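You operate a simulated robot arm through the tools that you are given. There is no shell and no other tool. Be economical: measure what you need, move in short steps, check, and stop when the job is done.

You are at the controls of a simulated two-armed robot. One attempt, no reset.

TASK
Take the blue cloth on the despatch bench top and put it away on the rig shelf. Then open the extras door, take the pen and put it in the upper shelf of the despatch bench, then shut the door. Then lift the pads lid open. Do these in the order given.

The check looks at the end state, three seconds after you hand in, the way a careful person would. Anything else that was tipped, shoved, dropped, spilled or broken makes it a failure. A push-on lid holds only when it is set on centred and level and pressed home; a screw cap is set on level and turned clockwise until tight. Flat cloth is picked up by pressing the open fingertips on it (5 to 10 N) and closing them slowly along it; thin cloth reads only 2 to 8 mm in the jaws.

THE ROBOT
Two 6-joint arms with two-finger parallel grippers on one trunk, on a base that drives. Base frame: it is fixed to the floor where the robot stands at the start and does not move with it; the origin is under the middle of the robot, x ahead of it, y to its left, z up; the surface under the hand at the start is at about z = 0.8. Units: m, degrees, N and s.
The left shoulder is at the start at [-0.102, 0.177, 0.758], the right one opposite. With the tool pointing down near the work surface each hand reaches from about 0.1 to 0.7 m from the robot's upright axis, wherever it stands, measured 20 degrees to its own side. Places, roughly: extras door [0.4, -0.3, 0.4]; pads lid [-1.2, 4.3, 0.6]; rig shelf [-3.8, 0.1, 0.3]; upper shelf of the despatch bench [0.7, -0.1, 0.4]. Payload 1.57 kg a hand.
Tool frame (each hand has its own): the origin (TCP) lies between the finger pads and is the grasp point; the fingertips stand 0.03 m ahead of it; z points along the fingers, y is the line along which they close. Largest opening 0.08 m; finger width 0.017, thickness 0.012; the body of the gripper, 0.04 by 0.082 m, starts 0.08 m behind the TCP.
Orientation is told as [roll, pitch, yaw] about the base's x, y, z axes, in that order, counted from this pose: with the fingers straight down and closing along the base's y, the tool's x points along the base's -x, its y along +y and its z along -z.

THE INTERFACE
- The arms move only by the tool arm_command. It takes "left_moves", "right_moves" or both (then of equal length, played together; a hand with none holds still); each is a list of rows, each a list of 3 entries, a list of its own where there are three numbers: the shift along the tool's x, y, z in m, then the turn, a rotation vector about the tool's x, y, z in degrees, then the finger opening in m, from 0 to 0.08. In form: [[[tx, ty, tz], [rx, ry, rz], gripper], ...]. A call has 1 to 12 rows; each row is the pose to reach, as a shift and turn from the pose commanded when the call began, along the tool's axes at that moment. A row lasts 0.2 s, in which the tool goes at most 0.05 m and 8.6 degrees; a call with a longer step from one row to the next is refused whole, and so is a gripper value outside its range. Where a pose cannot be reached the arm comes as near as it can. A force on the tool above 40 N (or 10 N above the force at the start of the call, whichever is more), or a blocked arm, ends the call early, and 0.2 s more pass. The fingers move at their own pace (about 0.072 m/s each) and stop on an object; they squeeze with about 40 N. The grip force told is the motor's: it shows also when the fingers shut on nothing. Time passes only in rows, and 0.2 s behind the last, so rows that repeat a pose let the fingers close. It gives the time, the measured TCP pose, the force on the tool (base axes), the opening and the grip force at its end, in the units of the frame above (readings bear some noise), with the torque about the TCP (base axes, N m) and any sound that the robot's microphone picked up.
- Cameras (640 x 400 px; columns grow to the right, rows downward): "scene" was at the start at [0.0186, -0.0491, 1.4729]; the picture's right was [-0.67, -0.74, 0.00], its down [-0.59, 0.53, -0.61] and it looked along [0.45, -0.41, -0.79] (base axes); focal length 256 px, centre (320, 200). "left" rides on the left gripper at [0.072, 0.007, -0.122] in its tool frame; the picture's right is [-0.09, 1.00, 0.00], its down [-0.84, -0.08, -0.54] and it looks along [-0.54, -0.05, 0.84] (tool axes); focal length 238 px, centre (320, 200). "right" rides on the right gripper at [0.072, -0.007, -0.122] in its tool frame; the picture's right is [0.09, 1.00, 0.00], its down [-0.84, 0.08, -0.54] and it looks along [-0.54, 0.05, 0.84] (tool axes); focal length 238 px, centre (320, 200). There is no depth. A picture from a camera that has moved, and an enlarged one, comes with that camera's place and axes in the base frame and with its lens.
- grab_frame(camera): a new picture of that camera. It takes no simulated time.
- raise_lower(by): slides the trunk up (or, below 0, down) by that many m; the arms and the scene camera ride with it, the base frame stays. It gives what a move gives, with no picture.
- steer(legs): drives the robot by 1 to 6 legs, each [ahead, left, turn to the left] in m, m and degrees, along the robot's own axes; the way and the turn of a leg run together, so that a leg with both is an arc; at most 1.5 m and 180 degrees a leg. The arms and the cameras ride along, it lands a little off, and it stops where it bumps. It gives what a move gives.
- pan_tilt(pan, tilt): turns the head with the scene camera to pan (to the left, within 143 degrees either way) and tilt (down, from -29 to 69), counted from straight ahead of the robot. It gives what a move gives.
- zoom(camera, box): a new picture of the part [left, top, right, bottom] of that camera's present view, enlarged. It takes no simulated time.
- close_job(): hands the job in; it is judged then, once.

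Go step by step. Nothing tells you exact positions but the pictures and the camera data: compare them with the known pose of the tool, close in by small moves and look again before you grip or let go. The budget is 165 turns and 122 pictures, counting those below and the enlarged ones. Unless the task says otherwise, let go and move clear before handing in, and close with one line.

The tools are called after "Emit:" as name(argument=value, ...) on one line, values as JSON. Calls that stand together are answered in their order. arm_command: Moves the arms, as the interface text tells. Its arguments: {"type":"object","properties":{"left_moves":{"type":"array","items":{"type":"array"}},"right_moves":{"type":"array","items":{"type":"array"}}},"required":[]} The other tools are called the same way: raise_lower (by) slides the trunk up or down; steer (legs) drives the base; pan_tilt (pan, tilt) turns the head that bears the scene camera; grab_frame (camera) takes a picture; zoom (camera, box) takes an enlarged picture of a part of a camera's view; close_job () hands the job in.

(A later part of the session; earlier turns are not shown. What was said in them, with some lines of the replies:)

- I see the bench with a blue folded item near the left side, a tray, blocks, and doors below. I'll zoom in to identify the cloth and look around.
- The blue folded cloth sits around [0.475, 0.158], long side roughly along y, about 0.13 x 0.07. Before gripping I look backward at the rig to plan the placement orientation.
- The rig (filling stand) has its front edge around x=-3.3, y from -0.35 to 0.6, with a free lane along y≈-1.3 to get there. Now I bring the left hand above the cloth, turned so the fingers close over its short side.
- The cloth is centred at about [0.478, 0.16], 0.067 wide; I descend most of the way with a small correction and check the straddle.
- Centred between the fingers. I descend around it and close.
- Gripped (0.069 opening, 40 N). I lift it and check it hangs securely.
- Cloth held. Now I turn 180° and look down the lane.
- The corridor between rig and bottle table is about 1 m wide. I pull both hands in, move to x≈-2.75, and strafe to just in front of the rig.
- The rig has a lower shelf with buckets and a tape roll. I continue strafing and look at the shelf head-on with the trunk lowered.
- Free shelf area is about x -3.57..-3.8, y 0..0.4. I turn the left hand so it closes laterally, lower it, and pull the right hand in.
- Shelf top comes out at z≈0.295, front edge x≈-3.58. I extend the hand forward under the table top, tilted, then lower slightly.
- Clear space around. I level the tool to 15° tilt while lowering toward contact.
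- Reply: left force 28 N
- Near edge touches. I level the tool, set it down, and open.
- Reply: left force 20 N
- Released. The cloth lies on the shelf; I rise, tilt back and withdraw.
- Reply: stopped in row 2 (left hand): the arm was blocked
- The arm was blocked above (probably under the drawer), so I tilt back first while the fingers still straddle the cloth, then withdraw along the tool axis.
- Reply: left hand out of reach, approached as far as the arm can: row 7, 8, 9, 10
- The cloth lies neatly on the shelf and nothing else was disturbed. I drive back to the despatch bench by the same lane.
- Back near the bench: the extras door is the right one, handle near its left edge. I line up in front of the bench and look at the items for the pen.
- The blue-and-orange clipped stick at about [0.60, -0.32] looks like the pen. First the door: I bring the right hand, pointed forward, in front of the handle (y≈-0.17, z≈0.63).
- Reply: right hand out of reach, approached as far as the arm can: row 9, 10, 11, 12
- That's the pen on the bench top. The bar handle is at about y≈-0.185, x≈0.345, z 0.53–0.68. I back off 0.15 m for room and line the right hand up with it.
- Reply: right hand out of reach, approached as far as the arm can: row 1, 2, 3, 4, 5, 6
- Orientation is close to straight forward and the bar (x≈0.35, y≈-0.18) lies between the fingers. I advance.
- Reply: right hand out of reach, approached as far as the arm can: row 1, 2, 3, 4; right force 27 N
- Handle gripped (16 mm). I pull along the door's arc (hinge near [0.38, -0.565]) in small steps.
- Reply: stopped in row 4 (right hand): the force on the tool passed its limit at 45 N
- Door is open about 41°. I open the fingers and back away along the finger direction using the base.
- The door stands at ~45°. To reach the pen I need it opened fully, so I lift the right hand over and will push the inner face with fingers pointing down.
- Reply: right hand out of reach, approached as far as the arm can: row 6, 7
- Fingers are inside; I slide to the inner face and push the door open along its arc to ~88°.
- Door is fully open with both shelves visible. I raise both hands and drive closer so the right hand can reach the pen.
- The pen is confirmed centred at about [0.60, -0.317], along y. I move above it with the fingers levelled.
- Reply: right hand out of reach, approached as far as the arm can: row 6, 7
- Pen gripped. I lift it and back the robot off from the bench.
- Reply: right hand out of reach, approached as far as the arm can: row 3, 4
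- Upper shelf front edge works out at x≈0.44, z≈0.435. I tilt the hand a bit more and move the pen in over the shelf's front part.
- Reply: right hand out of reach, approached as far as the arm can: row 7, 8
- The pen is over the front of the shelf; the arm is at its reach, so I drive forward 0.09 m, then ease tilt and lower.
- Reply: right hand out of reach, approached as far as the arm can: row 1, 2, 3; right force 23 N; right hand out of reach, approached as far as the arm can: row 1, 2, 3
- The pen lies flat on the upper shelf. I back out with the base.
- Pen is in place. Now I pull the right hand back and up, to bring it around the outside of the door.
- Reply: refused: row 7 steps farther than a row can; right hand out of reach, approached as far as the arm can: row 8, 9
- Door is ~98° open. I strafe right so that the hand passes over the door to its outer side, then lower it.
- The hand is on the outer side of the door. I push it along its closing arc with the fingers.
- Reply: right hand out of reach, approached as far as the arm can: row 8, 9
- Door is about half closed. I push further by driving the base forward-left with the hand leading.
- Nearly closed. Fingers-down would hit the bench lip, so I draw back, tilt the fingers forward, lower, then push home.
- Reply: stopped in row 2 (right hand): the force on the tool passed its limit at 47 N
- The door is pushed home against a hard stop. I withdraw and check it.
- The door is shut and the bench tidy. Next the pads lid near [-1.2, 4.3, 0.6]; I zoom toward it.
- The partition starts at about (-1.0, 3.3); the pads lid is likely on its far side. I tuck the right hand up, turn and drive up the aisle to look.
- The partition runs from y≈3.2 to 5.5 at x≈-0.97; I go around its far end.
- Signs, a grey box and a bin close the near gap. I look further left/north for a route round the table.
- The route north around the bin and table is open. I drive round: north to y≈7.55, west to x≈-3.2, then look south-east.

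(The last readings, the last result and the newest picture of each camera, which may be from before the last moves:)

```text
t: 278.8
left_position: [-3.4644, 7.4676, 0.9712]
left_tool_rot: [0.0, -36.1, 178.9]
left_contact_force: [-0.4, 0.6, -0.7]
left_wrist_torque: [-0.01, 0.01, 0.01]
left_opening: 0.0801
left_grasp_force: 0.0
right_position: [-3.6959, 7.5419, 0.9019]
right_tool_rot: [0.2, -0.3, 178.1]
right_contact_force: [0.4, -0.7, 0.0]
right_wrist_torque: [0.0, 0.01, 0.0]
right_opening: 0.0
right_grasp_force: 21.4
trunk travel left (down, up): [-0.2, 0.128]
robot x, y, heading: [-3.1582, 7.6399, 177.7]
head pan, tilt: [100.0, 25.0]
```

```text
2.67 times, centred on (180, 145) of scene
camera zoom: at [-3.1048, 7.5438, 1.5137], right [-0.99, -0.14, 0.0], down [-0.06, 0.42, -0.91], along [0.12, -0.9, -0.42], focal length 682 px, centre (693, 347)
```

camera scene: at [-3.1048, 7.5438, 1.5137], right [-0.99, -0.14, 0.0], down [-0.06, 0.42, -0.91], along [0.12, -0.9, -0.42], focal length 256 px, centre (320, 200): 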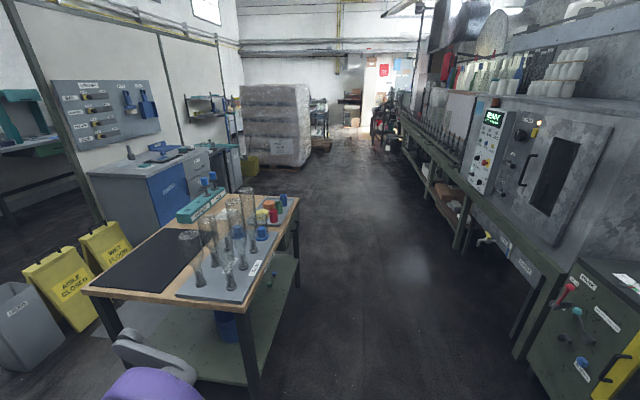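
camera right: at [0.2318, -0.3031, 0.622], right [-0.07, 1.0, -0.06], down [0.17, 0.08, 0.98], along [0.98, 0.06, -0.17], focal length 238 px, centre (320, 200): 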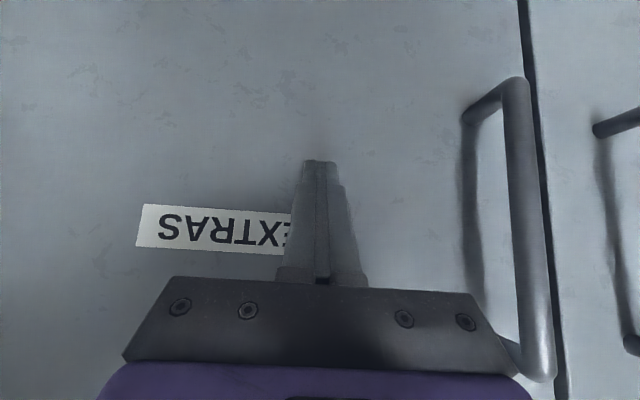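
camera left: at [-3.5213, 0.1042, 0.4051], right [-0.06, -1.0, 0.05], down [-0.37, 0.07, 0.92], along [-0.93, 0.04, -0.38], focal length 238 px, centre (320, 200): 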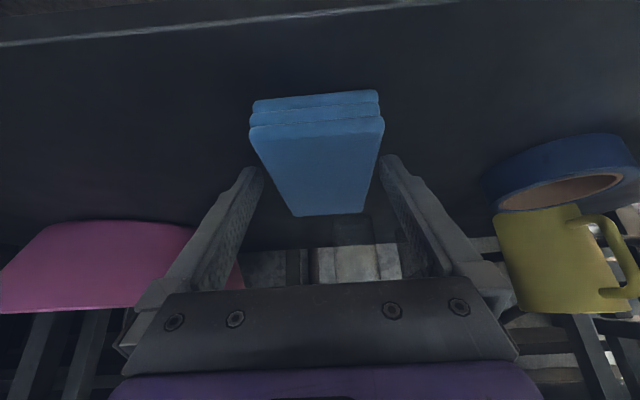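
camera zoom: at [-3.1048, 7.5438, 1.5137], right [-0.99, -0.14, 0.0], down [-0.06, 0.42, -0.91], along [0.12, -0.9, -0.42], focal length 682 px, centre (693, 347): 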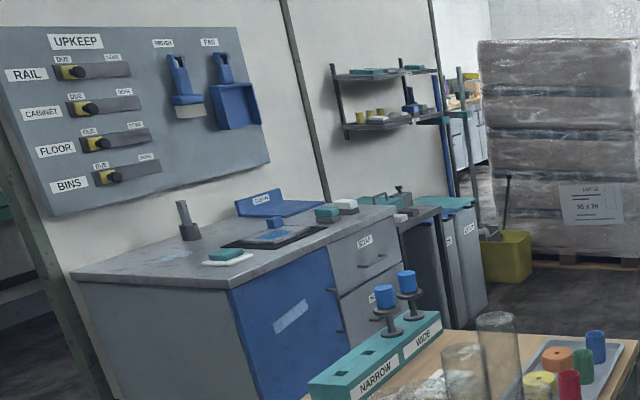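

The area beyond the blue-fronted cabinet has teal-lidded bins near the target. I drive down the west lane and approach facing east.

Emit:
steer(legs=[[0.22, 0, 0], [0, 0, 92], [1.5, 0, 0], [1.5, 0, 0], [0, 0, 90]])

Emit:
pan_tilt(pan=0, tilt=25)

Emit:
grab_frame(camera="scene")

```text
t: 302.2
left_position: [-3.1206, 4.8185, 0.9706]
left_tool_rot: [0.0, -36.1, -0.4]
left_contact_force: [0.9, -0.2, -0.4]
left_wrist_torque: [-0.01, -0.01, 0.03]
left_opening: 0.0799
left_grasp_force: 0.1
right_position: [-2.8896, 4.7483, 0.901]
right_tool_rot: [0.2, -0.2, -1.2]
right_contact_force: [-0.2, 0.6, -0.4]
right_wrist_torque: [-0.01, 0.0, 0.03]
right_opening: 0.0
right_grasp_force: 20.7
trunk travel left (down, up): [-0.2, 0.128]
robot x, y, heading: [-3.4222, 4.6499, -1.5]
head pan, tilt: [100.0, 25.0]
```

```text
t: 304.0
left_position: [-3.1203, 4.8202, 0.9696]
left_tool_rot: [0.1, -36.1, -0.3]
left_contact_force: [0.2, 0.4, -0.6]
left_wrist_torque: [0.01, 0.05, -0.03]
left_opening: 0.0798
left_grasp_force: 0.0
right_position: [-2.8898, 4.7479, 0.902]
right_tool_rot: [0.2, -0.2, -1.2]
right_contact_force: [0.0, 0.2, -0.6]
right_wrist_torque: [-0.02, 0.0, 0.0]
right_opening: 0.0004
right_grasp_force: 21.6
trunk travel left (down, up): [-0.2, 0.128]
robot x, y, heading: [-3.4273, 4.6475, -1.4]
head pan, tilt: [0.0, 25.0]
```

```text
39 pictures are left
camera scene: at [-3.3706, 4.6471, 1.5137], right [-0.02, -1.0, 0.0], down [-0.42, 0.01, -0.91], along [0.91, -0.02, -0.42], focal length 256 px, centre (320, 200)
```

scene: 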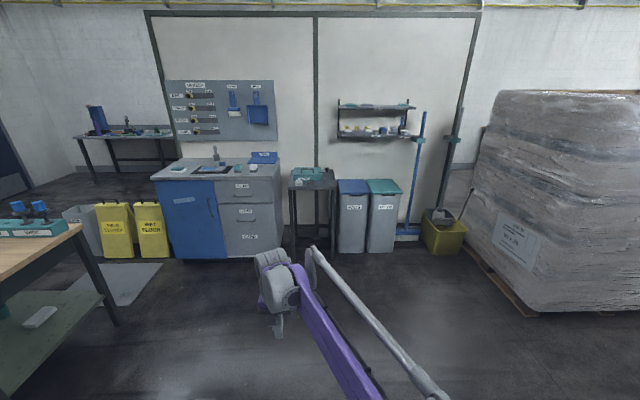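

Emit:
zoom(camera="scene", box=[270, 150, 430, 260])

```text
3.64 times, centred on (350, 205) of scene
camera zoom: at [-3.3706, 4.6471, 1.5137], right [-0.02, -1.0, 0.0], down [-0.42, 0.01, -0.91], along [0.91, -0.02, -0.42], focal length 930 px, centre (211, 182)
```

zoom: 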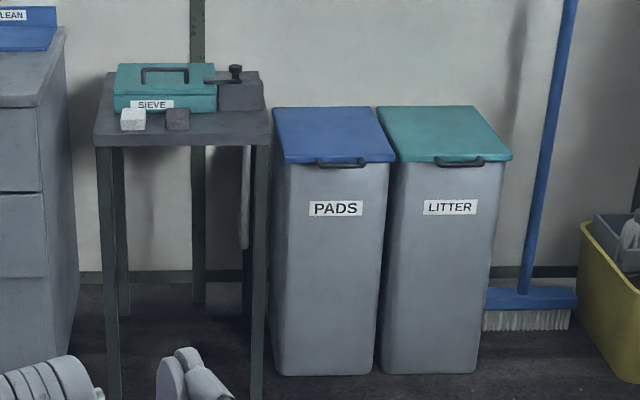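

The left bin is labelled PADS, with a blue lid and a bar handle at its front (about x -1.34, y 4.29, z 0.6). I approach and get the right hand pointing forward.

Emit:
steer(legs=[[1.2, -0.05, 1.4]])

Emit:
arm_command(right_moves=[[[0, -0.04, 0.0], [0, 0, 0], 0.08], [[0, -0.08, 0.0], [0, 0, 0], 0.08], [[0, -0.12, 0.02], [0, -8, 0], 0.08], [[0, -0.16, 0.04], [0, -16, 0], 0.08], [[0, -0.2, 0.06], [0, -24, 0], 0.08], [[0, -0.24, 0.08], [0, -32, 0], 0.08], [[0, -0.27, 0.1], [0, -40, 0], 0.08], [[0, -0.28, 0.12], [0, -48, 0], 0.08], [[0, -0.28, 0.14], [0, -56, 0], 0.08], [[0, -0.28, 0.16], [0, -64, 0], 0.08], [[0, -0.28, 0.18], [0, -72, 0], 0.08], [[0, -0.28, 0.2], [0, -80, 0], 0.08]])

Emit:
grab_frame(camera="right")

Emit:
pan_tilt(pan=-10, tilt=40)

Emit:
grab_frame(camera="scene")

```text
t: 310.1
left_position: [-1.9198, 4.7661, 0.9707]
left_tool_rot: [0.0, -36.0, 1.5]
left_contact_force: [0.8, -0.1, -0.6]
left_wrist_torque: [-0.03, -0.02, -0.01]
left_opening: 0.0797
left_grasp_force: 0.0
right_position: [-1.6862, 4.7016, 0.9017]
right_tool_rot: [0.1, -0.4, 0.5]
right_contact_force: [0.6, -0.1, -0.2]
right_wrist_torque: [0.0, -0.01, -0.04]
right_opening: 0.0001
right_grasp_force: 20.6
trunk travel left (down, up): [-0.2, 0.128]
robot x, y, heading: [-2.2189, 4.5889, 0.4]
head pan, tilt: [0.0, 25.0]
```

```text
t: 312.7
left_position: [-1.9194, 4.7658, 0.9702]
left_tool_rot: [-0.1, -36.0, 1.4]
left_contact_force: [0.2, 0.1, -0.5]
left_wrist_torque: [0.04, -0.01, -0.01]
left_opening: 0.08
left_grasp_force: 0.0
right_position: [-1.6726, 4.4261, 0.7156]
right_tool_rot: [1.7, -77.1, -0.1]
right_contact_force: [0.8, 0.5, -0.2]
right_wrist_torque: [-0.01, -0.02, 0.04]
right_opening: 0.0799
right_grasp_force: 0.0
right hand out of reach, approached as far as the arm can: row 12
trunk travel left (down, up): [-0.2, 0.128]
robot x, y, heading: [-2.2195, 4.5874, 0.1]
head pan, tilt: [0.0, 25.0]
```

```text
37 pictures are left
camera right: at [-1.8074, 4.4161, 0.6707], right [-0.05, 1.0, -0.08], down [-0.34, 0.06, 0.94], along [0.94, 0.07, 0.34], focal length 238 px, centre (320, 200)
```

right: 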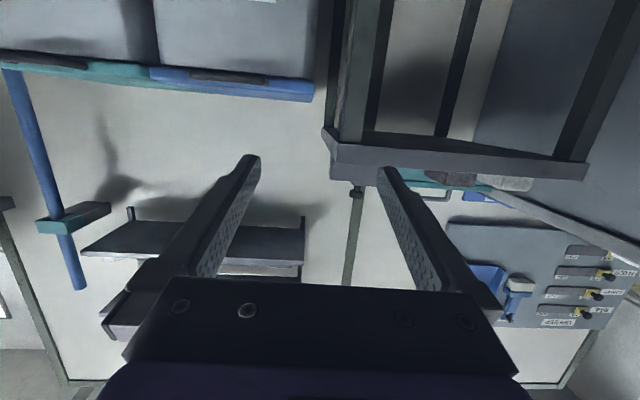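

```text
t: 313.5
left_position: [-1.92, 4.7665, 0.9714]
left_tool_rot: [0.0, -36.1, 1.3]
left_contact_force: [0.6, -0.6, -0.1]
left_wrist_torque: [-0.02, -0.01, 0.01]
left_opening: 0.0797
left_grasp_force: 0.0
right_position: [-1.6726, 4.4273, 0.715]
right_tool_rot: [1.7, -77.0, -0.2]
right_contact_force: [0.0, 0.3, -0.6]
right_wrist_torque: [-0.02, -0.01, 0.0]
right_opening: 0.0802
right_grasp_force: 0.0
trunk travel left (down, up): [-0.2, 0.128]
robot x, y, heading: [-2.2225, 4.585, 0.4]
head pan, tilt: [-10.0, 40.0]
```

```text
36 pictures are left
camera scene: at [-2.1726, 4.5716, 1.4904], right [-0.17, -0.99, 0.0], down [-0.63, 0.11, -0.77], along [0.76, -0.13, -0.64], focal length 256 px, centre (320, 200)
```

scene: 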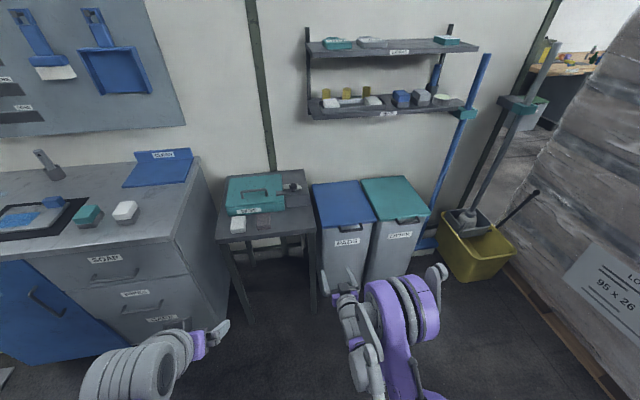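

Emit:
zoom(camera="scene", box=[300, 170, 440, 258])

Emit:
zoom(camera="right", box=[120, 20, 360, 170])

```text
4.55 times, centred on (370, 214) of scene
camera zoom: at [-2.1726, 4.5716, 1.4904], right [-0.17, -0.99, 0.0], down [-0.63, 0.11, -0.77], along [0.76, -0.13, -0.64], focal length 1162 px, centre (93, 136)
```

zoom: 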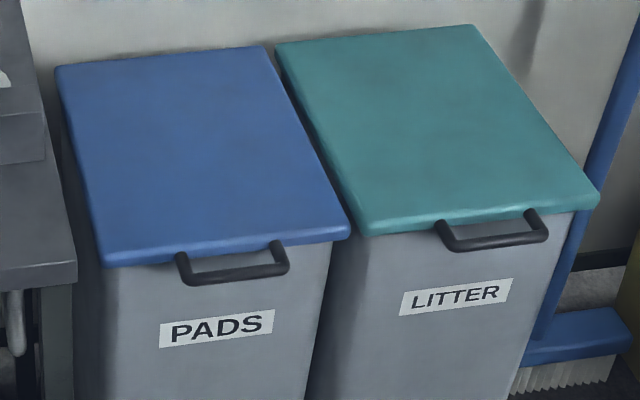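

```text
2.67 times, centred on (240, 95) of right
camera zoom: at [-1.8072, 4.4161, 0.671], right [-0.05, 1.0, -0.08], down [-0.34, 0.06, 0.94], along [0.94, 0.07, 0.34], focal length 636 px, centre (533, 480)
```

zoom: 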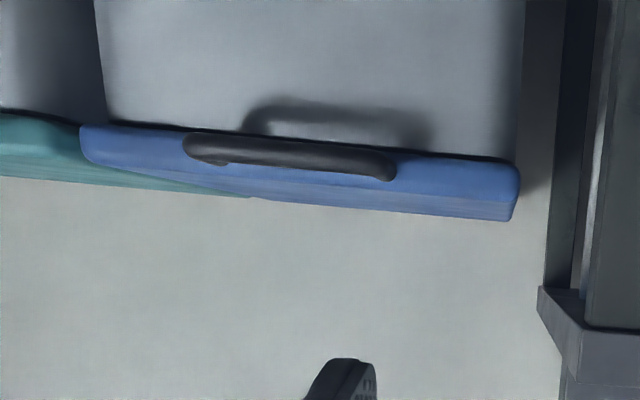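

The handle bar sticks out in front of the lid. I will hook the closed fingertips under the bar and lift; first I align laterally and lower the hand.

Emit:
steer(legs=[[0, -0.145, 0]])

Emit:
arm_command(right_moves=[[[0.04, 0, 0.01], [0, 0, 0], 0.0], [[0.08, 0, 0.02], [0, 0, 0], 0.0], [[0.12, 0, 0.03], [0, 0, 0], 0.0], [[0.14, 0, 0.035], [0, 0, 0], 0.0]])

Emit:
steer(legs=[[0.2, 0, 0]])

Emit:
grab_frame(camera="right")

Emit:
grab_frame(camera="scene")

```text
t: 315.4
left_position: [-1.9183, 4.6223, 0.9719]
left_tool_rot: [0.0, -36.0, 1.3]
left_contact_force: [-0.5, 0.5, 0.1]
left_wrist_torque: [0.0, 0.0, -0.01]
left_opening: 0.0799
left_grasp_force: 0.1
right_position: [-1.6719, 4.281, 0.7155]
right_tool_rot: [1.7, -77.1, -0.2]
right_contact_force: [0.1, 0.0, 0.4]
right_wrist_torque: [-0.01, -0.02, 0.03]
right_opening: 0.0799
right_grasp_force: 0.1
trunk travel left (down, up): [-0.2, 0.128]
robot x, y, heading: [-2.2204, 4.4448, 0.4]
head pan, tilt: [-10.0, 40.0]
```

```text
t: 316.4
left_position: [-1.9184, 4.6229, 0.9718]
left_tool_rot: [0.1, -36.1, 1.3]
left_contact_force: [-0.4, -0.3, 1.3]
left_wrist_torque: [0.01, -0.02, 0.03]
left_opening: 0.0801
left_grasp_force: 0.1
right_position: [-1.6221, 4.2845, 0.5767]
right_tool_rot: [1.7, -77.0, -0.2]
right_contact_force: [0.8, 0.1, 0.1]
right_wrist_torque: [0.0, 0.03, 0.01]
right_opening: 0.0
right_grasp_force: 21.1
right hand out of reach, approached as far as the arm can: row 1, 2, 3, 4
trunk travel left (down, up): [-0.2, 0.128]
robot x, y, heading: [-2.2185, 4.4417, 0.2]
head pan, tilt: [-10.0, 40.0]
```

```text
t: 318.0
left_position: [-1.7188, 4.6228, 0.9714]
left_tool_rot: [-0.1, -36.1, 1.3]
left_contact_force: [1.1, 0.2, -0.7]
left_wrist_torque: [0.02, 0.06, -0.02]
left_opening: 0.0802
left_grasp_force: 0.1
right_position: [-1.4232, 4.284, 0.577]
right_tool_rot: [1.7, -76.9, -0.3]
right_contact_force: [-0.4, -0.6, 0.4]
right_wrist_torque: [0.0, -0.01, -0.02]
right_opening: 0.0002
right_grasp_force: 21.3
trunk travel left (down, up): [-0.2, 0.128]
robot x, y, heading: [-2.0172, 4.4422, 0.1]
head pan, tilt: [-10.0, 40.0]
```

```text
33 pictures are left
camera right: at [-1.5576, 4.274, 0.5328], right [-0.04, 1.0, -0.08], down [-0.34, 0.06, 0.94], along [0.94, 0.07, 0.34], focal length 238 px, centre (320, 200)
```

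right: 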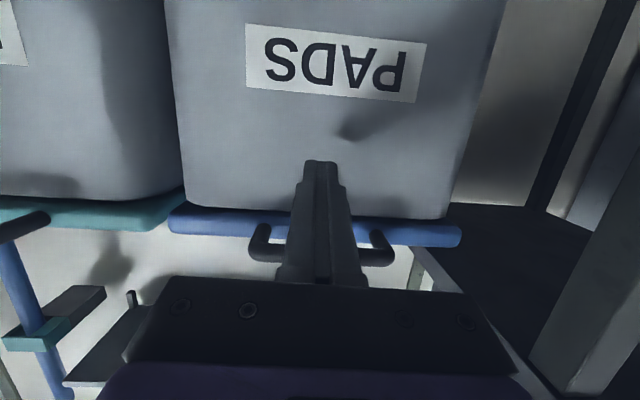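

```text
32 pictures are left
camera scene: at [-1.9717, 4.4286, 1.4903], right [-0.17, -0.99, 0.0], down [-0.63, 0.11, -0.77], along [0.75, -0.13, -0.64], focal length 256 px, centre (320, 200)
```

scene: 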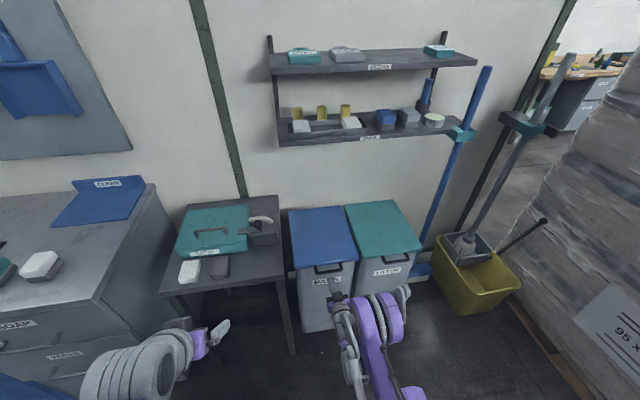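

Fingers are centred under the handle. I move in a little and raise until contact.

Emit:
arm_command(right_moves=[[[-0.008, 0, 0.034], [0, 0, 0], 0.0], [[-0.027, 0, 0.029], [0, 0, 0], 0.0], [[-0.047, 0, 0.025], [0, 0, 0], 0.0], [[-0.062, 0, 0.021], [0, 0, 0], 0.0]])

Emit:
grab_frame(camera="right")

```text
t: 318.7
left_position: [-1.7186, 4.6235, 0.9719]
left_tool_rot: [-0.1, -36.1, 1.3]
left_contact_force: [0.4, 0.1, -0.1]
left_wrist_torque: [0.02, 0.01, 0.04]
left_opening: 0.0802
left_grasp_force: 0.0
right_position: [-1.3894, 4.2838, 0.6033]
right_tool_rot: [1.6, -76.7, -0.3]
right_contact_force: [-2.0, 0.1, 2.0]
right_wrist_torque: [-0.03, -0.09, -0.01]
right_opening: 0.0
right_grasp_force: 21.3
trunk travel left (down, up): [-0.2, 0.128]
robot x, y, heading: [-2.0203, 4.4438, 0.1]
head pan, tilt: [-10.0, 40.0]
stopped in row 3 (right hand): the force on the tool passed its limit at 58 N (the readings are from after the stop); the commanded pose is now the measured one
```

```text
31 pictures are left
camera right: at [-1.5252, 4.2744, 0.5594], right [-0.04, 1.0, -0.08], down [-0.34, 0.06, 0.94], along [0.94, 0.07, 0.33], focal length 238 px, centre (320, 200)
```

right: 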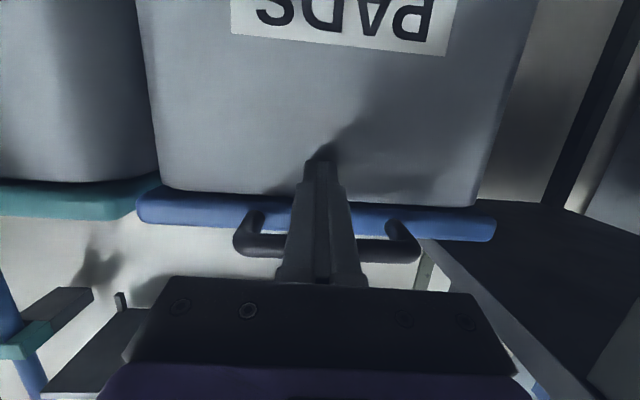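

Emit:
arm_command(right_moves=[[[0.002, 0, -0.01], [0, 0, 0], 0.0], [[-0.003, 0, -0.011], [0, 0, 0], 0.0], [[-0.008, 0, -0.012], [0, 0, 0], 0.0], [[-0.013, 0, -0.013], [0, 0, 0], 0.0], [[-0.018, 0, -0.014], [0, 0, 0], 0.0], [[-0.023, 0, -0.015], [0, 0, 0], 0.0]])

Emit:
grab_frame(camera="right")

```text
t: 320.1
left_position: [-1.7192, 4.623, 0.971]
left_tool_rot: [0.0, -36.1, 1.2]
left_contact_force: [-0.4, -0.4, -0.2]
left_wrist_torque: [-0.01, 0.0, 0.01]
left_opening: 0.08
left_grasp_force: 0.1
right_position: [-1.3979, 4.2845, 0.6279]
right_tool_rot: [1.6, -76.6, -0.3]
right_contact_force: [-1.4, -0.1, -1.8]
right_wrist_torque: [-0.03, -0.05, -0.03]
right_opening: 0.0001
right_grasp_force: 21.1
trunk travel left (down, up): [-0.2, 0.128]
robot x, y, heading: [-2.0206, 4.4382, 0.2]
head pan, tilt: [-10.0, 40.0]
```

```text
30 pictures are left
camera right: at [-1.5342, 4.2742, 0.5847], right [-0.04, 1.0, -0.08], down [-0.33, 0.06, 0.94], along [0.94, 0.07, 0.33], focal length 238 px, centre (320, 200)
```

right: 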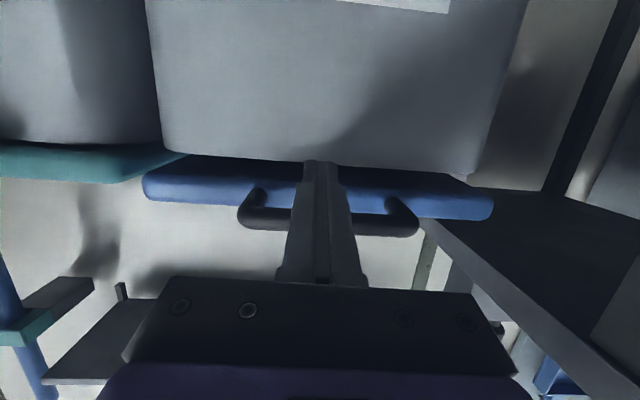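

The lid is lifting (dark gap visible). I continue up along its arc.

Emit:
arm_command(right_moves=[[[-0.038, 0, -0.006], [0, 0, 0], 0.0], [[-0.0837, 0, -0.007], [0, 0, 0], 0.0], [[-0.1285, 0, -0.0032], [0, 0, 0], 0.0], [[-0.1727, 0, 0.0063], [0, 0, 0], 0.0], [[-0.2155, 0, 0.0211], [0, 0, 0], 0.0]])

Emit:
grab_frame(camera="right")

Emit:
grab_frame(camera="scene")

```text
t: 321.3
left_position: [-1.719, 4.6224, 0.971]
left_tool_rot: [0.1, -36.1, 1.2]
left_contact_force: [0.4, -0.4, -0.4]
left_wrist_torque: [-0.04, 0.01, -0.02]
left_opening: 0.0797
left_grasp_force: 0.0
right_position: [-1.3267, 4.286, 0.8318]
right_tool_rot: [1.6, -76.6, -0.2]
right_contact_force: [-0.6, 0.1, -2.5]
right_wrist_torque: [0.0, 0.06, 0.04]
right_opening: 0.0
right_grasp_force: 21.2
trunk travel left (down, up): [-0.2, 0.128]
robot x, y, heading: [-2.0167, 4.4413, 0.1]
head pan, tilt: [-10.0, 40.0]
```

```text
29 pictures are left
camera right: at [-1.4632, 4.275, 0.7897], right [-0.04, 1.0, -0.08], down [-0.33, 0.06, 0.94], along [0.94, 0.07, 0.33], focal length 238 px, centre (320, 200)
```

right: 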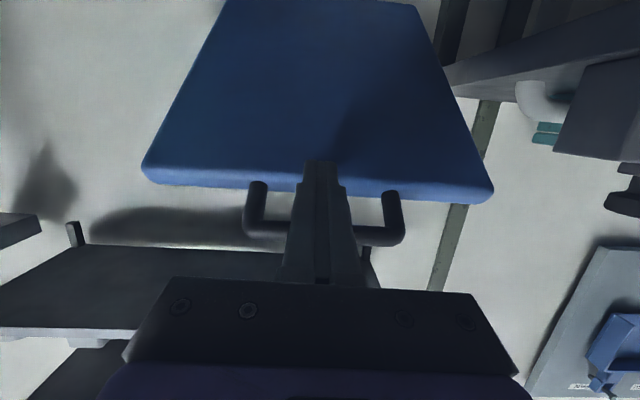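

```text
28 pictures are left
camera scene: at [-1.9729, 4.4286, 1.4903], right [-0.17, -0.99, 0.0], down [-0.63, 0.11, -0.77], along [0.75, -0.13, -0.64], focal length 256 px, centre (320, 200)
```

scene: 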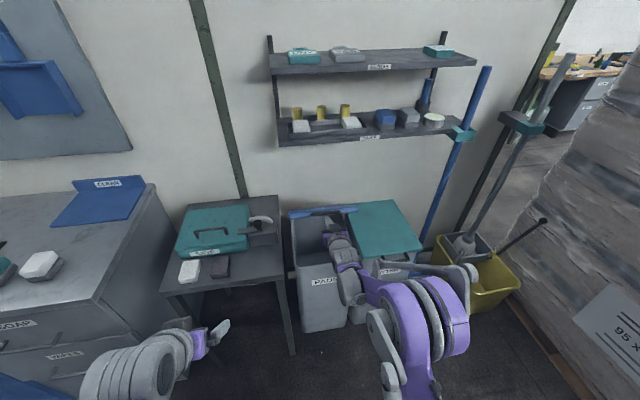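

The lid is at ~37° and rides on the fingers; the wall shelf above (z≈1.085) leaves room. I lift a bit further, then drive forward so the fingertips push the underside upright.

Emit:
arm_command(right_moves=[[[-0.035, 0, 0.017], [0, 0, 0], 0.0], [[-0.07, 0, 0.036], [0, 0, 0], 0.0], [[-0.1, 0, 0.055], [0, 0, 0], 0.0]])

Emit:
steer(legs=[[0.1, 0, 0]])

Emit:
grab_frame(camera="right")

Emit:
grab_frame(camera="scene")

```text
t: 322.1
left_position: [-1.7188, 4.6222, 0.9711]
left_tool_rot: [0.1, -36.2, 1.1]
left_contact_force: [0.7, -0.2, 0.4]
left_wrist_torque: [0.02, 0.04, 0.01]
left_opening: 0.0802
left_grasp_force: 0.0
right_position: [-1.2509, 4.2854, 0.9165]
right_tool_rot: [1.6, -76.6, -0.2]
right_contact_force: [-1.9, -0.7, -1.2]
right_wrist_torque: [0.0, 0.04, -0.05]
right_opening: 0.0003
right_grasp_force: 21.3
trunk travel left (down, up): [-0.2, 0.128]
robot x, y, heading: [-2.0193, 4.4389, 0.5]
head pan, tilt: [-10.0, 40.0]
```

```text
t: 323.0
left_position: [-1.693, 4.6225, 0.9701]
left_tool_rot: [-0.1, -36.1, 1.1]
left_contact_force: [0.5, -0.1, 0.1]
left_wrist_torque: [-0.01, 0.05, 0.02]
left_opening: 0.08
left_grasp_force: 0.1
right_position: [-1.2256, 4.2863, 0.9188]
right_tool_rot: [1.3, -77.1, 0.0]
right_contact_force: [0.1, -0.3, 0.2]
right_wrist_torque: [-0.01, 0.02, 0.01]
right_opening: 0.0001
right_grasp_force: 21.9
trunk travel left (down, up): [-0.2, 0.128]
robot x, y, heading: [-1.996, 4.4409, 0.0]
head pan, tilt: [-10.0, 40.0]
stopped in leg 1: the force on the tool passed its limit at 55 N (the readings are from after the stop); the commanded pose is now the measured one
```

```text
27 pictures are left
camera right: at [-1.3603, 4.2752, 0.8751], right [-0.04, 1.0, -0.08], down [-0.34, 0.06, 0.94], along [0.94, 0.07, 0.34], focal length 238 px, centre (320, 200)
```

right: 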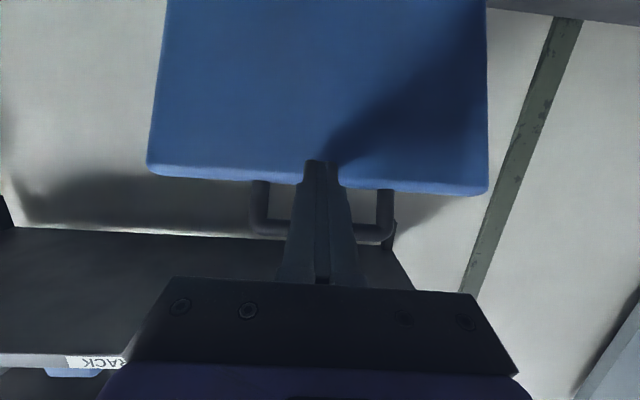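

```text
26 pictures are left
camera scene: at [-1.9458, 4.4287, 1.4902], right [-0.17, -0.99, 0.0], down [-0.63, 0.11, -0.76], along [0.75, -0.13, -0.64], focal length 256 px, centre (320, 200)
```

scene: 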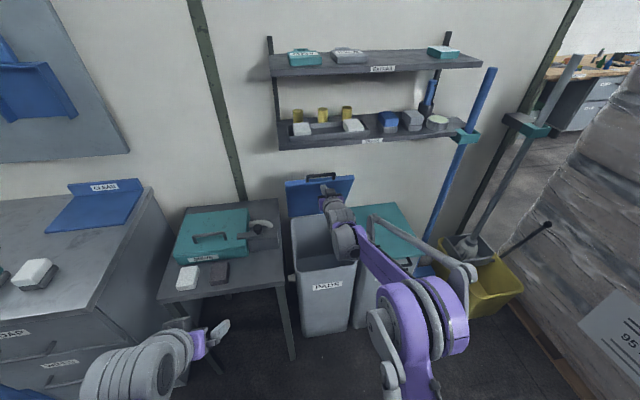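

The lid stands at ~63°. I push gently with the arm to see if it goes further.

Emit:
arm_command(right_moves=[[[-0.003, 0, 0.006], [0, 0, 0], 0.0], [[-0.006, 0, 0.012], [0, 0, 0], 0.0], [[-0.009, 0, 0.018], [0, 0, 0], 0.0], [[-0.012, 0, 0.024], [0, 0, 0], 0.0], [[-0.015, 0, 0.03], [0, 0, 0], 0.0]])

Emit:
zoom(camera="scene", box=[260, 130, 420, 230])

```text
t: 324.2
left_position: [-1.6955, 4.6227, 0.9709]
left_tool_rot: [0.0, -36.0, 1.2]
left_contact_force: [0.1, 0.4, -0.4]
left_wrist_torque: [-0.03, 0.02, -0.01]
left_opening: 0.08
left_grasp_force: 0.1
right_position: [-1.1934, 4.2864, 0.9301]
right_tool_rot: [1.5, -77.1, -0.2]
right_contact_force: [-1.1, -0.3, -0.3]
right_wrist_torque: [0.0, 0.0, -0.03]
right_opening: 0.0
right_grasp_force: 21.6
trunk travel left (down, up): [-0.2, 0.128]
robot x, y, heading: [-1.995, 4.4425, 0.0]
head pan, tilt: [-10.0, 40.0]
```

```text
4.00 times, centred on (340, 180) of scene
camera zoom: at [-1.9489, 4.4285, 1.4903], right [-0.17, -0.99, 0.0], down [-0.63, 0.11, -0.77], along [0.75, -0.13, -0.64], focal length 1023 px, centre (240, 280)
```

zoom: 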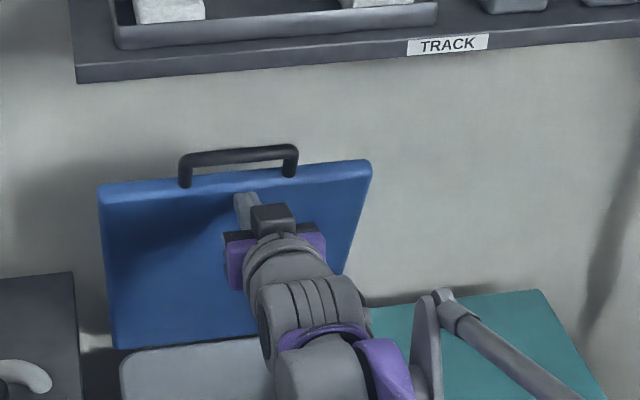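

Emit:
arm_command(right_moves=[[[0.001, 0, 0.012], [0, 0, 0], 0.0], [[0.002, 0, 0.024], [0, 0, 0], 0.0], [[0.003, 0, 0.036], [0, 0, 0], 0.0], [[0.004, 0, 0.048], [0, 0, 0], 0.0], [[0.005, 0, 0.06], [0, 0, 0], 0.0], [[0.005, 0, 0.072], [0, 0, 0], 0.0], [[0.006, 0, 0.084], [0, 0, 0], 0.0], [[0.006, 0, 0.094], [0, 0, 0], 0.0], [[0.007, 0, 0.104], [0, 0, 0], 0.0]])

Emit:
grab_frame(camera="right")

Emit:
zoom(camera="scene", box=[260, 130, 420, 230])

```text
t: 326.2
left_position: [-1.6945, 4.6232, 0.972]
left_tool_rot: [0.0, -36.1, 1.2]
left_contact_force: [-0.1, 0.0, -0.3]
left_wrist_torque: [0.0, -0.01, -0.01]
left_opening: 0.08
left_grasp_force: 0.1
right_position: [-1.1, 4.2886, 0.8998]
right_tool_rot: [1.3, -77.2, 0.1]
right_contact_force: [0.2, 0.5, 0.6]
right_wrist_torque: [-0.01, 0.03, 0.0]
right_opening: 0.0
right_grasp_force: 21.9
right hand out of reach, approached as far as the arm can: row 9
trunk travel left (down, up): [-0.2, 0.128]
robot x, y, heading: [-1.9937, 4.4419, -0.0]
head pan, tilt: [-10.0, 40.0]
```

```text
24 pictures are left
camera right: at [-1.2341, 4.2779, 0.8541], right [-0.04, 1.0, -0.08], down [-0.34, 0.06, 0.94], along [0.94, 0.07, 0.34], focal length 238 px, centre (320, 200)
```

right: 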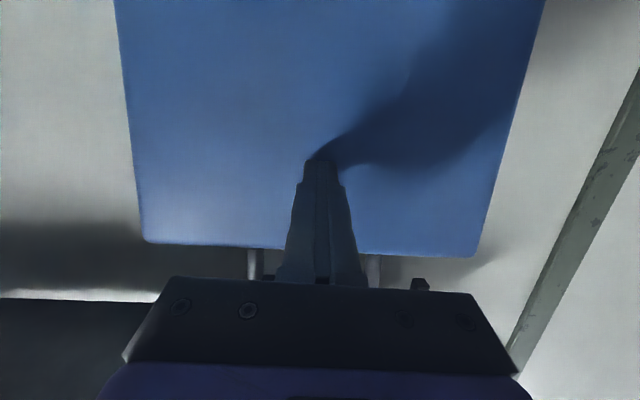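

```text
4.00 times, centred on (340, 180) of scene
camera zoom: at [-1.9486, 4.4285, 1.4903], right [-0.17, -0.99, 0.0], down [-0.63, 0.11, -0.77], along [0.75, -0.13, -0.64], focal length 1023 px, centre (240, 280)
```

zoom: 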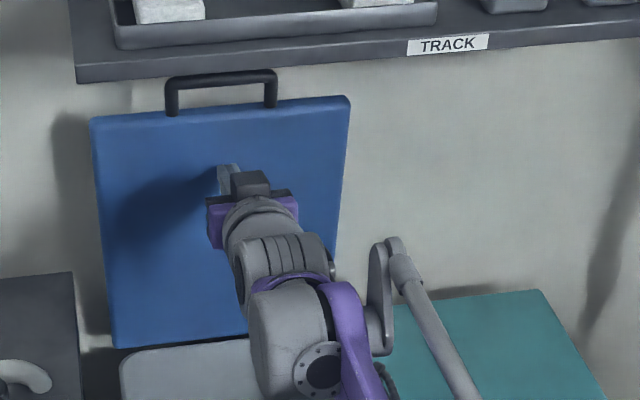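

The lid is at ~80° and its handle clears beneath the shelf (underside ≈1.1). I nudge forward in small base steps to take it past vertical toward the wall.

Emit:
steer(legs=[[0.03, 0, 0]])

Emit:
steer(legs=[[0.03, 0, 0]])

Emit:
zoom(camera="scene", box=[260, 130, 420, 230])

```text
t: 327.0
left_position: [-1.6651, 4.6232, 0.9717]
left_tool_rot: [0.1, -36.1, 1.1]
left_contact_force: [0.3, 0.1, 0.1]
left_wrist_torque: [-0.06, 0.02, 0.0]
left_opening: 0.0802
left_grasp_force: 0.0
right_position: [-1.0696, 4.2886, 0.8983]
right_tool_rot: [1.3, -77.2, 0.0]
right_contact_force: [0.6, -0.1, -0.5]
right_wrist_torque: [-0.02, 0.03, -0.03]
right_opening: 0.0003
right_grasp_force: 21.1
trunk travel left (down, up): [-0.2, 0.128]
robot x, y, heading: [-1.9653, 4.4392, 0.0]
head pan, tilt: [-10.0, 40.0]
```

```text
t: 328.0
left_position: [-1.6366, 4.6229, 0.9717]
left_tool_rot: [-0.1, -36.2, 1.1]
left_contact_force: [-1.1, 0.2, 0.4]
left_wrist_torque: [0.01, 0.0, -0.03]
left_opening: 0.0798
left_grasp_force: 0.0
right_position: [-1.0416, 4.2885, 0.8989]
right_tool_rot: [1.5, -76.6, 0.0]
right_contact_force: [-8.9, 0.8, 2.0]
right_wrist_torque: [0.0, -0.07, -0.07]
right_opening: 0.0
right_grasp_force: 21.1
trunk travel left (down, up): [-0.2, 0.128]
robot x, y, heading: [-1.9384, 4.4444, 0.1]
head pan, tilt: [-10.0, 40.0]
stopped in leg 1: the force on the tool passed its limit at 532 N (the readings are from after the stop); the commanded pose is now the measured one
```

```text
4.00 times, centred on (340, 180) of scene
camera zoom: at [-1.8916, 4.4288, 1.4904], right [-0.17, -0.98, 0.0], down [-0.63, 0.11, -0.77], along [0.76, -0.13, -0.64], focal length 1023 px, centre (240, 280)
```

zoom: 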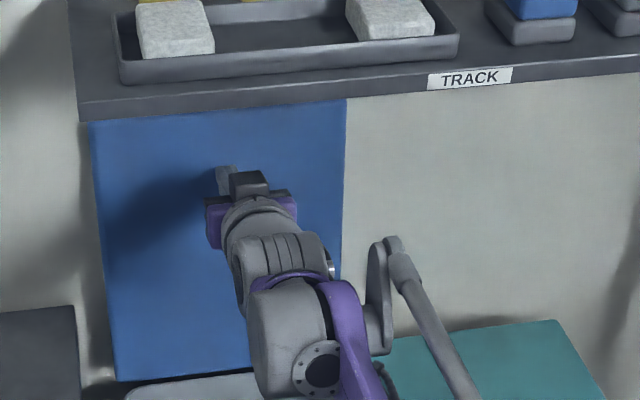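

The lid reached its stop, about vertical. I back the hand off and see whether it stays.

Emit:
arm_command(right_moves=[[[0, 0, -0.02], [0, 0, 0], 0.0], [[0, 0, -0.05], [0, 0, 0], 0.0], [[0, 0, -0.09], [0, 0, 0], 0.0], [[0, 0, -0.09], [0, 0, 0], 0.0], [[0, 0, -0.09], [0, 0, 0], 0.0]])

Emit:
grab_frame(camera="right")

Emit:
grab_frame(camera="scene")

```text
t: 329.2
left_position: [-1.6363, 4.6236, 0.9702]
left_tool_rot: [0.0, -36.2, 1.2]
left_contact_force: [0.2, 0.2, -0.2]
left_wrist_torque: [0.04, 0.01, 0.02]
left_opening: 0.0801
left_grasp_force: 0.1
right_position: [-1.1286, 4.2864, 0.9203]
right_tool_rot: [1.3, -76.7, 0.0]
right_contact_force: [1.1, 0.5, 0.5]
right_wrist_torque: [0.01, 0.01, 0.02]
right_opening: 0.0
right_grasp_force: 21.4
trunk travel left (down, up): [-0.2, 0.128]
robot x, y, heading: [-1.9364, 4.4436, 0.1]
head pan, tilt: [-10.0, 40.0]
```

```text
21 pictures are left
camera right: at [-1.2642, 4.2756, 0.8759], right [-0.04, 1.0, -0.08], down [-0.34, 0.06, 0.94], along [0.94, 0.07, 0.33], focal length 238 px, centre (320, 200)
```

right: 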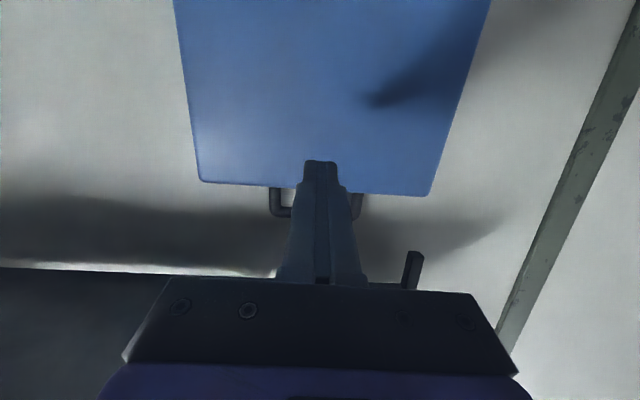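

```text
20 pictures are left
camera scene: at [-1.8903, 4.4287, 1.4903], right [-0.17, -0.98, 0.0], down [-0.63, 0.11, -0.77], along [0.75, -0.13, -0.64], focal length 256 px, centre (320, 200)
```

scene: 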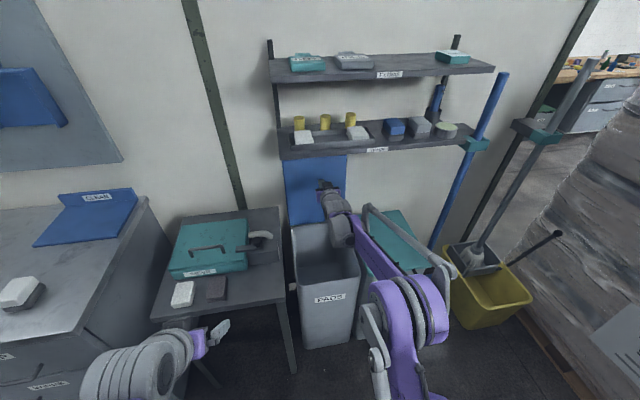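

The lid stays open on its own. I back the robot clear and take a last look.

Emit:
steer(legs=[[-0.45, 0, 0]])

Emit:
grab_frame(camera="scene")

```text
t: 331.9
left_position: [-2.0907, 4.6226, 0.9722]
left_tool_rot: [0.0, -36.2, 1.3]
left_contact_force: [0.5, -0.5, 0.0]
left_wrist_torque: [0.02, -0.02, 0.03]
left_opening: 0.0802
left_grasp_force: 0.0
right_position: [-1.5834, 4.2857, 0.9195]
right_tool_rot: [1.4, -76.7, 0.0]
right_contact_force: [0.7, 0.7, -1.1]
right_wrist_torque: [0.0, -0.01, -0.01]
right_opening: 0.0
right_grasp_force: 21.6
trunk travel left (down, up): [-0.2, 0.128]
robot x, y, heading: [-2.39, 4.4421, -0.1]
head pan, tilt: [-10.0, 40.0]
```

```text
19 pictures are left
camera scene: at [-2.3453, 4.4281, 1.4904], right [-0.17, -0.99, 0.0], down [-0.63, 0.11, -0.77], along [0.75, -0.13, -0.64], focal length 256 px, centre (320, 200)
```

scene: 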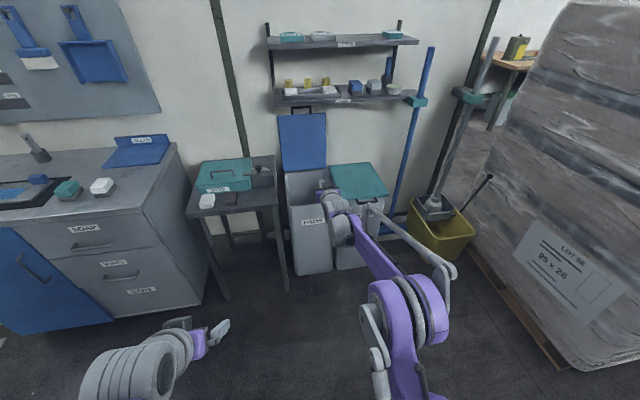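

The pads lid stands open by itself, both hands are clear, and nothing nearby was disturbed. I hand the job in.

Emit:
close_job()

```text
The job is handed in.
```

The blue cloth is on the rig shelf, the pen is on the upper shelf of the despatch bench, the extras door is pushed shut, and the pads lid stands open by itself. The last push on the lid hit its end stop with a 532 N force spike, but the bin and everything around it looked undisturbed in the final picture.
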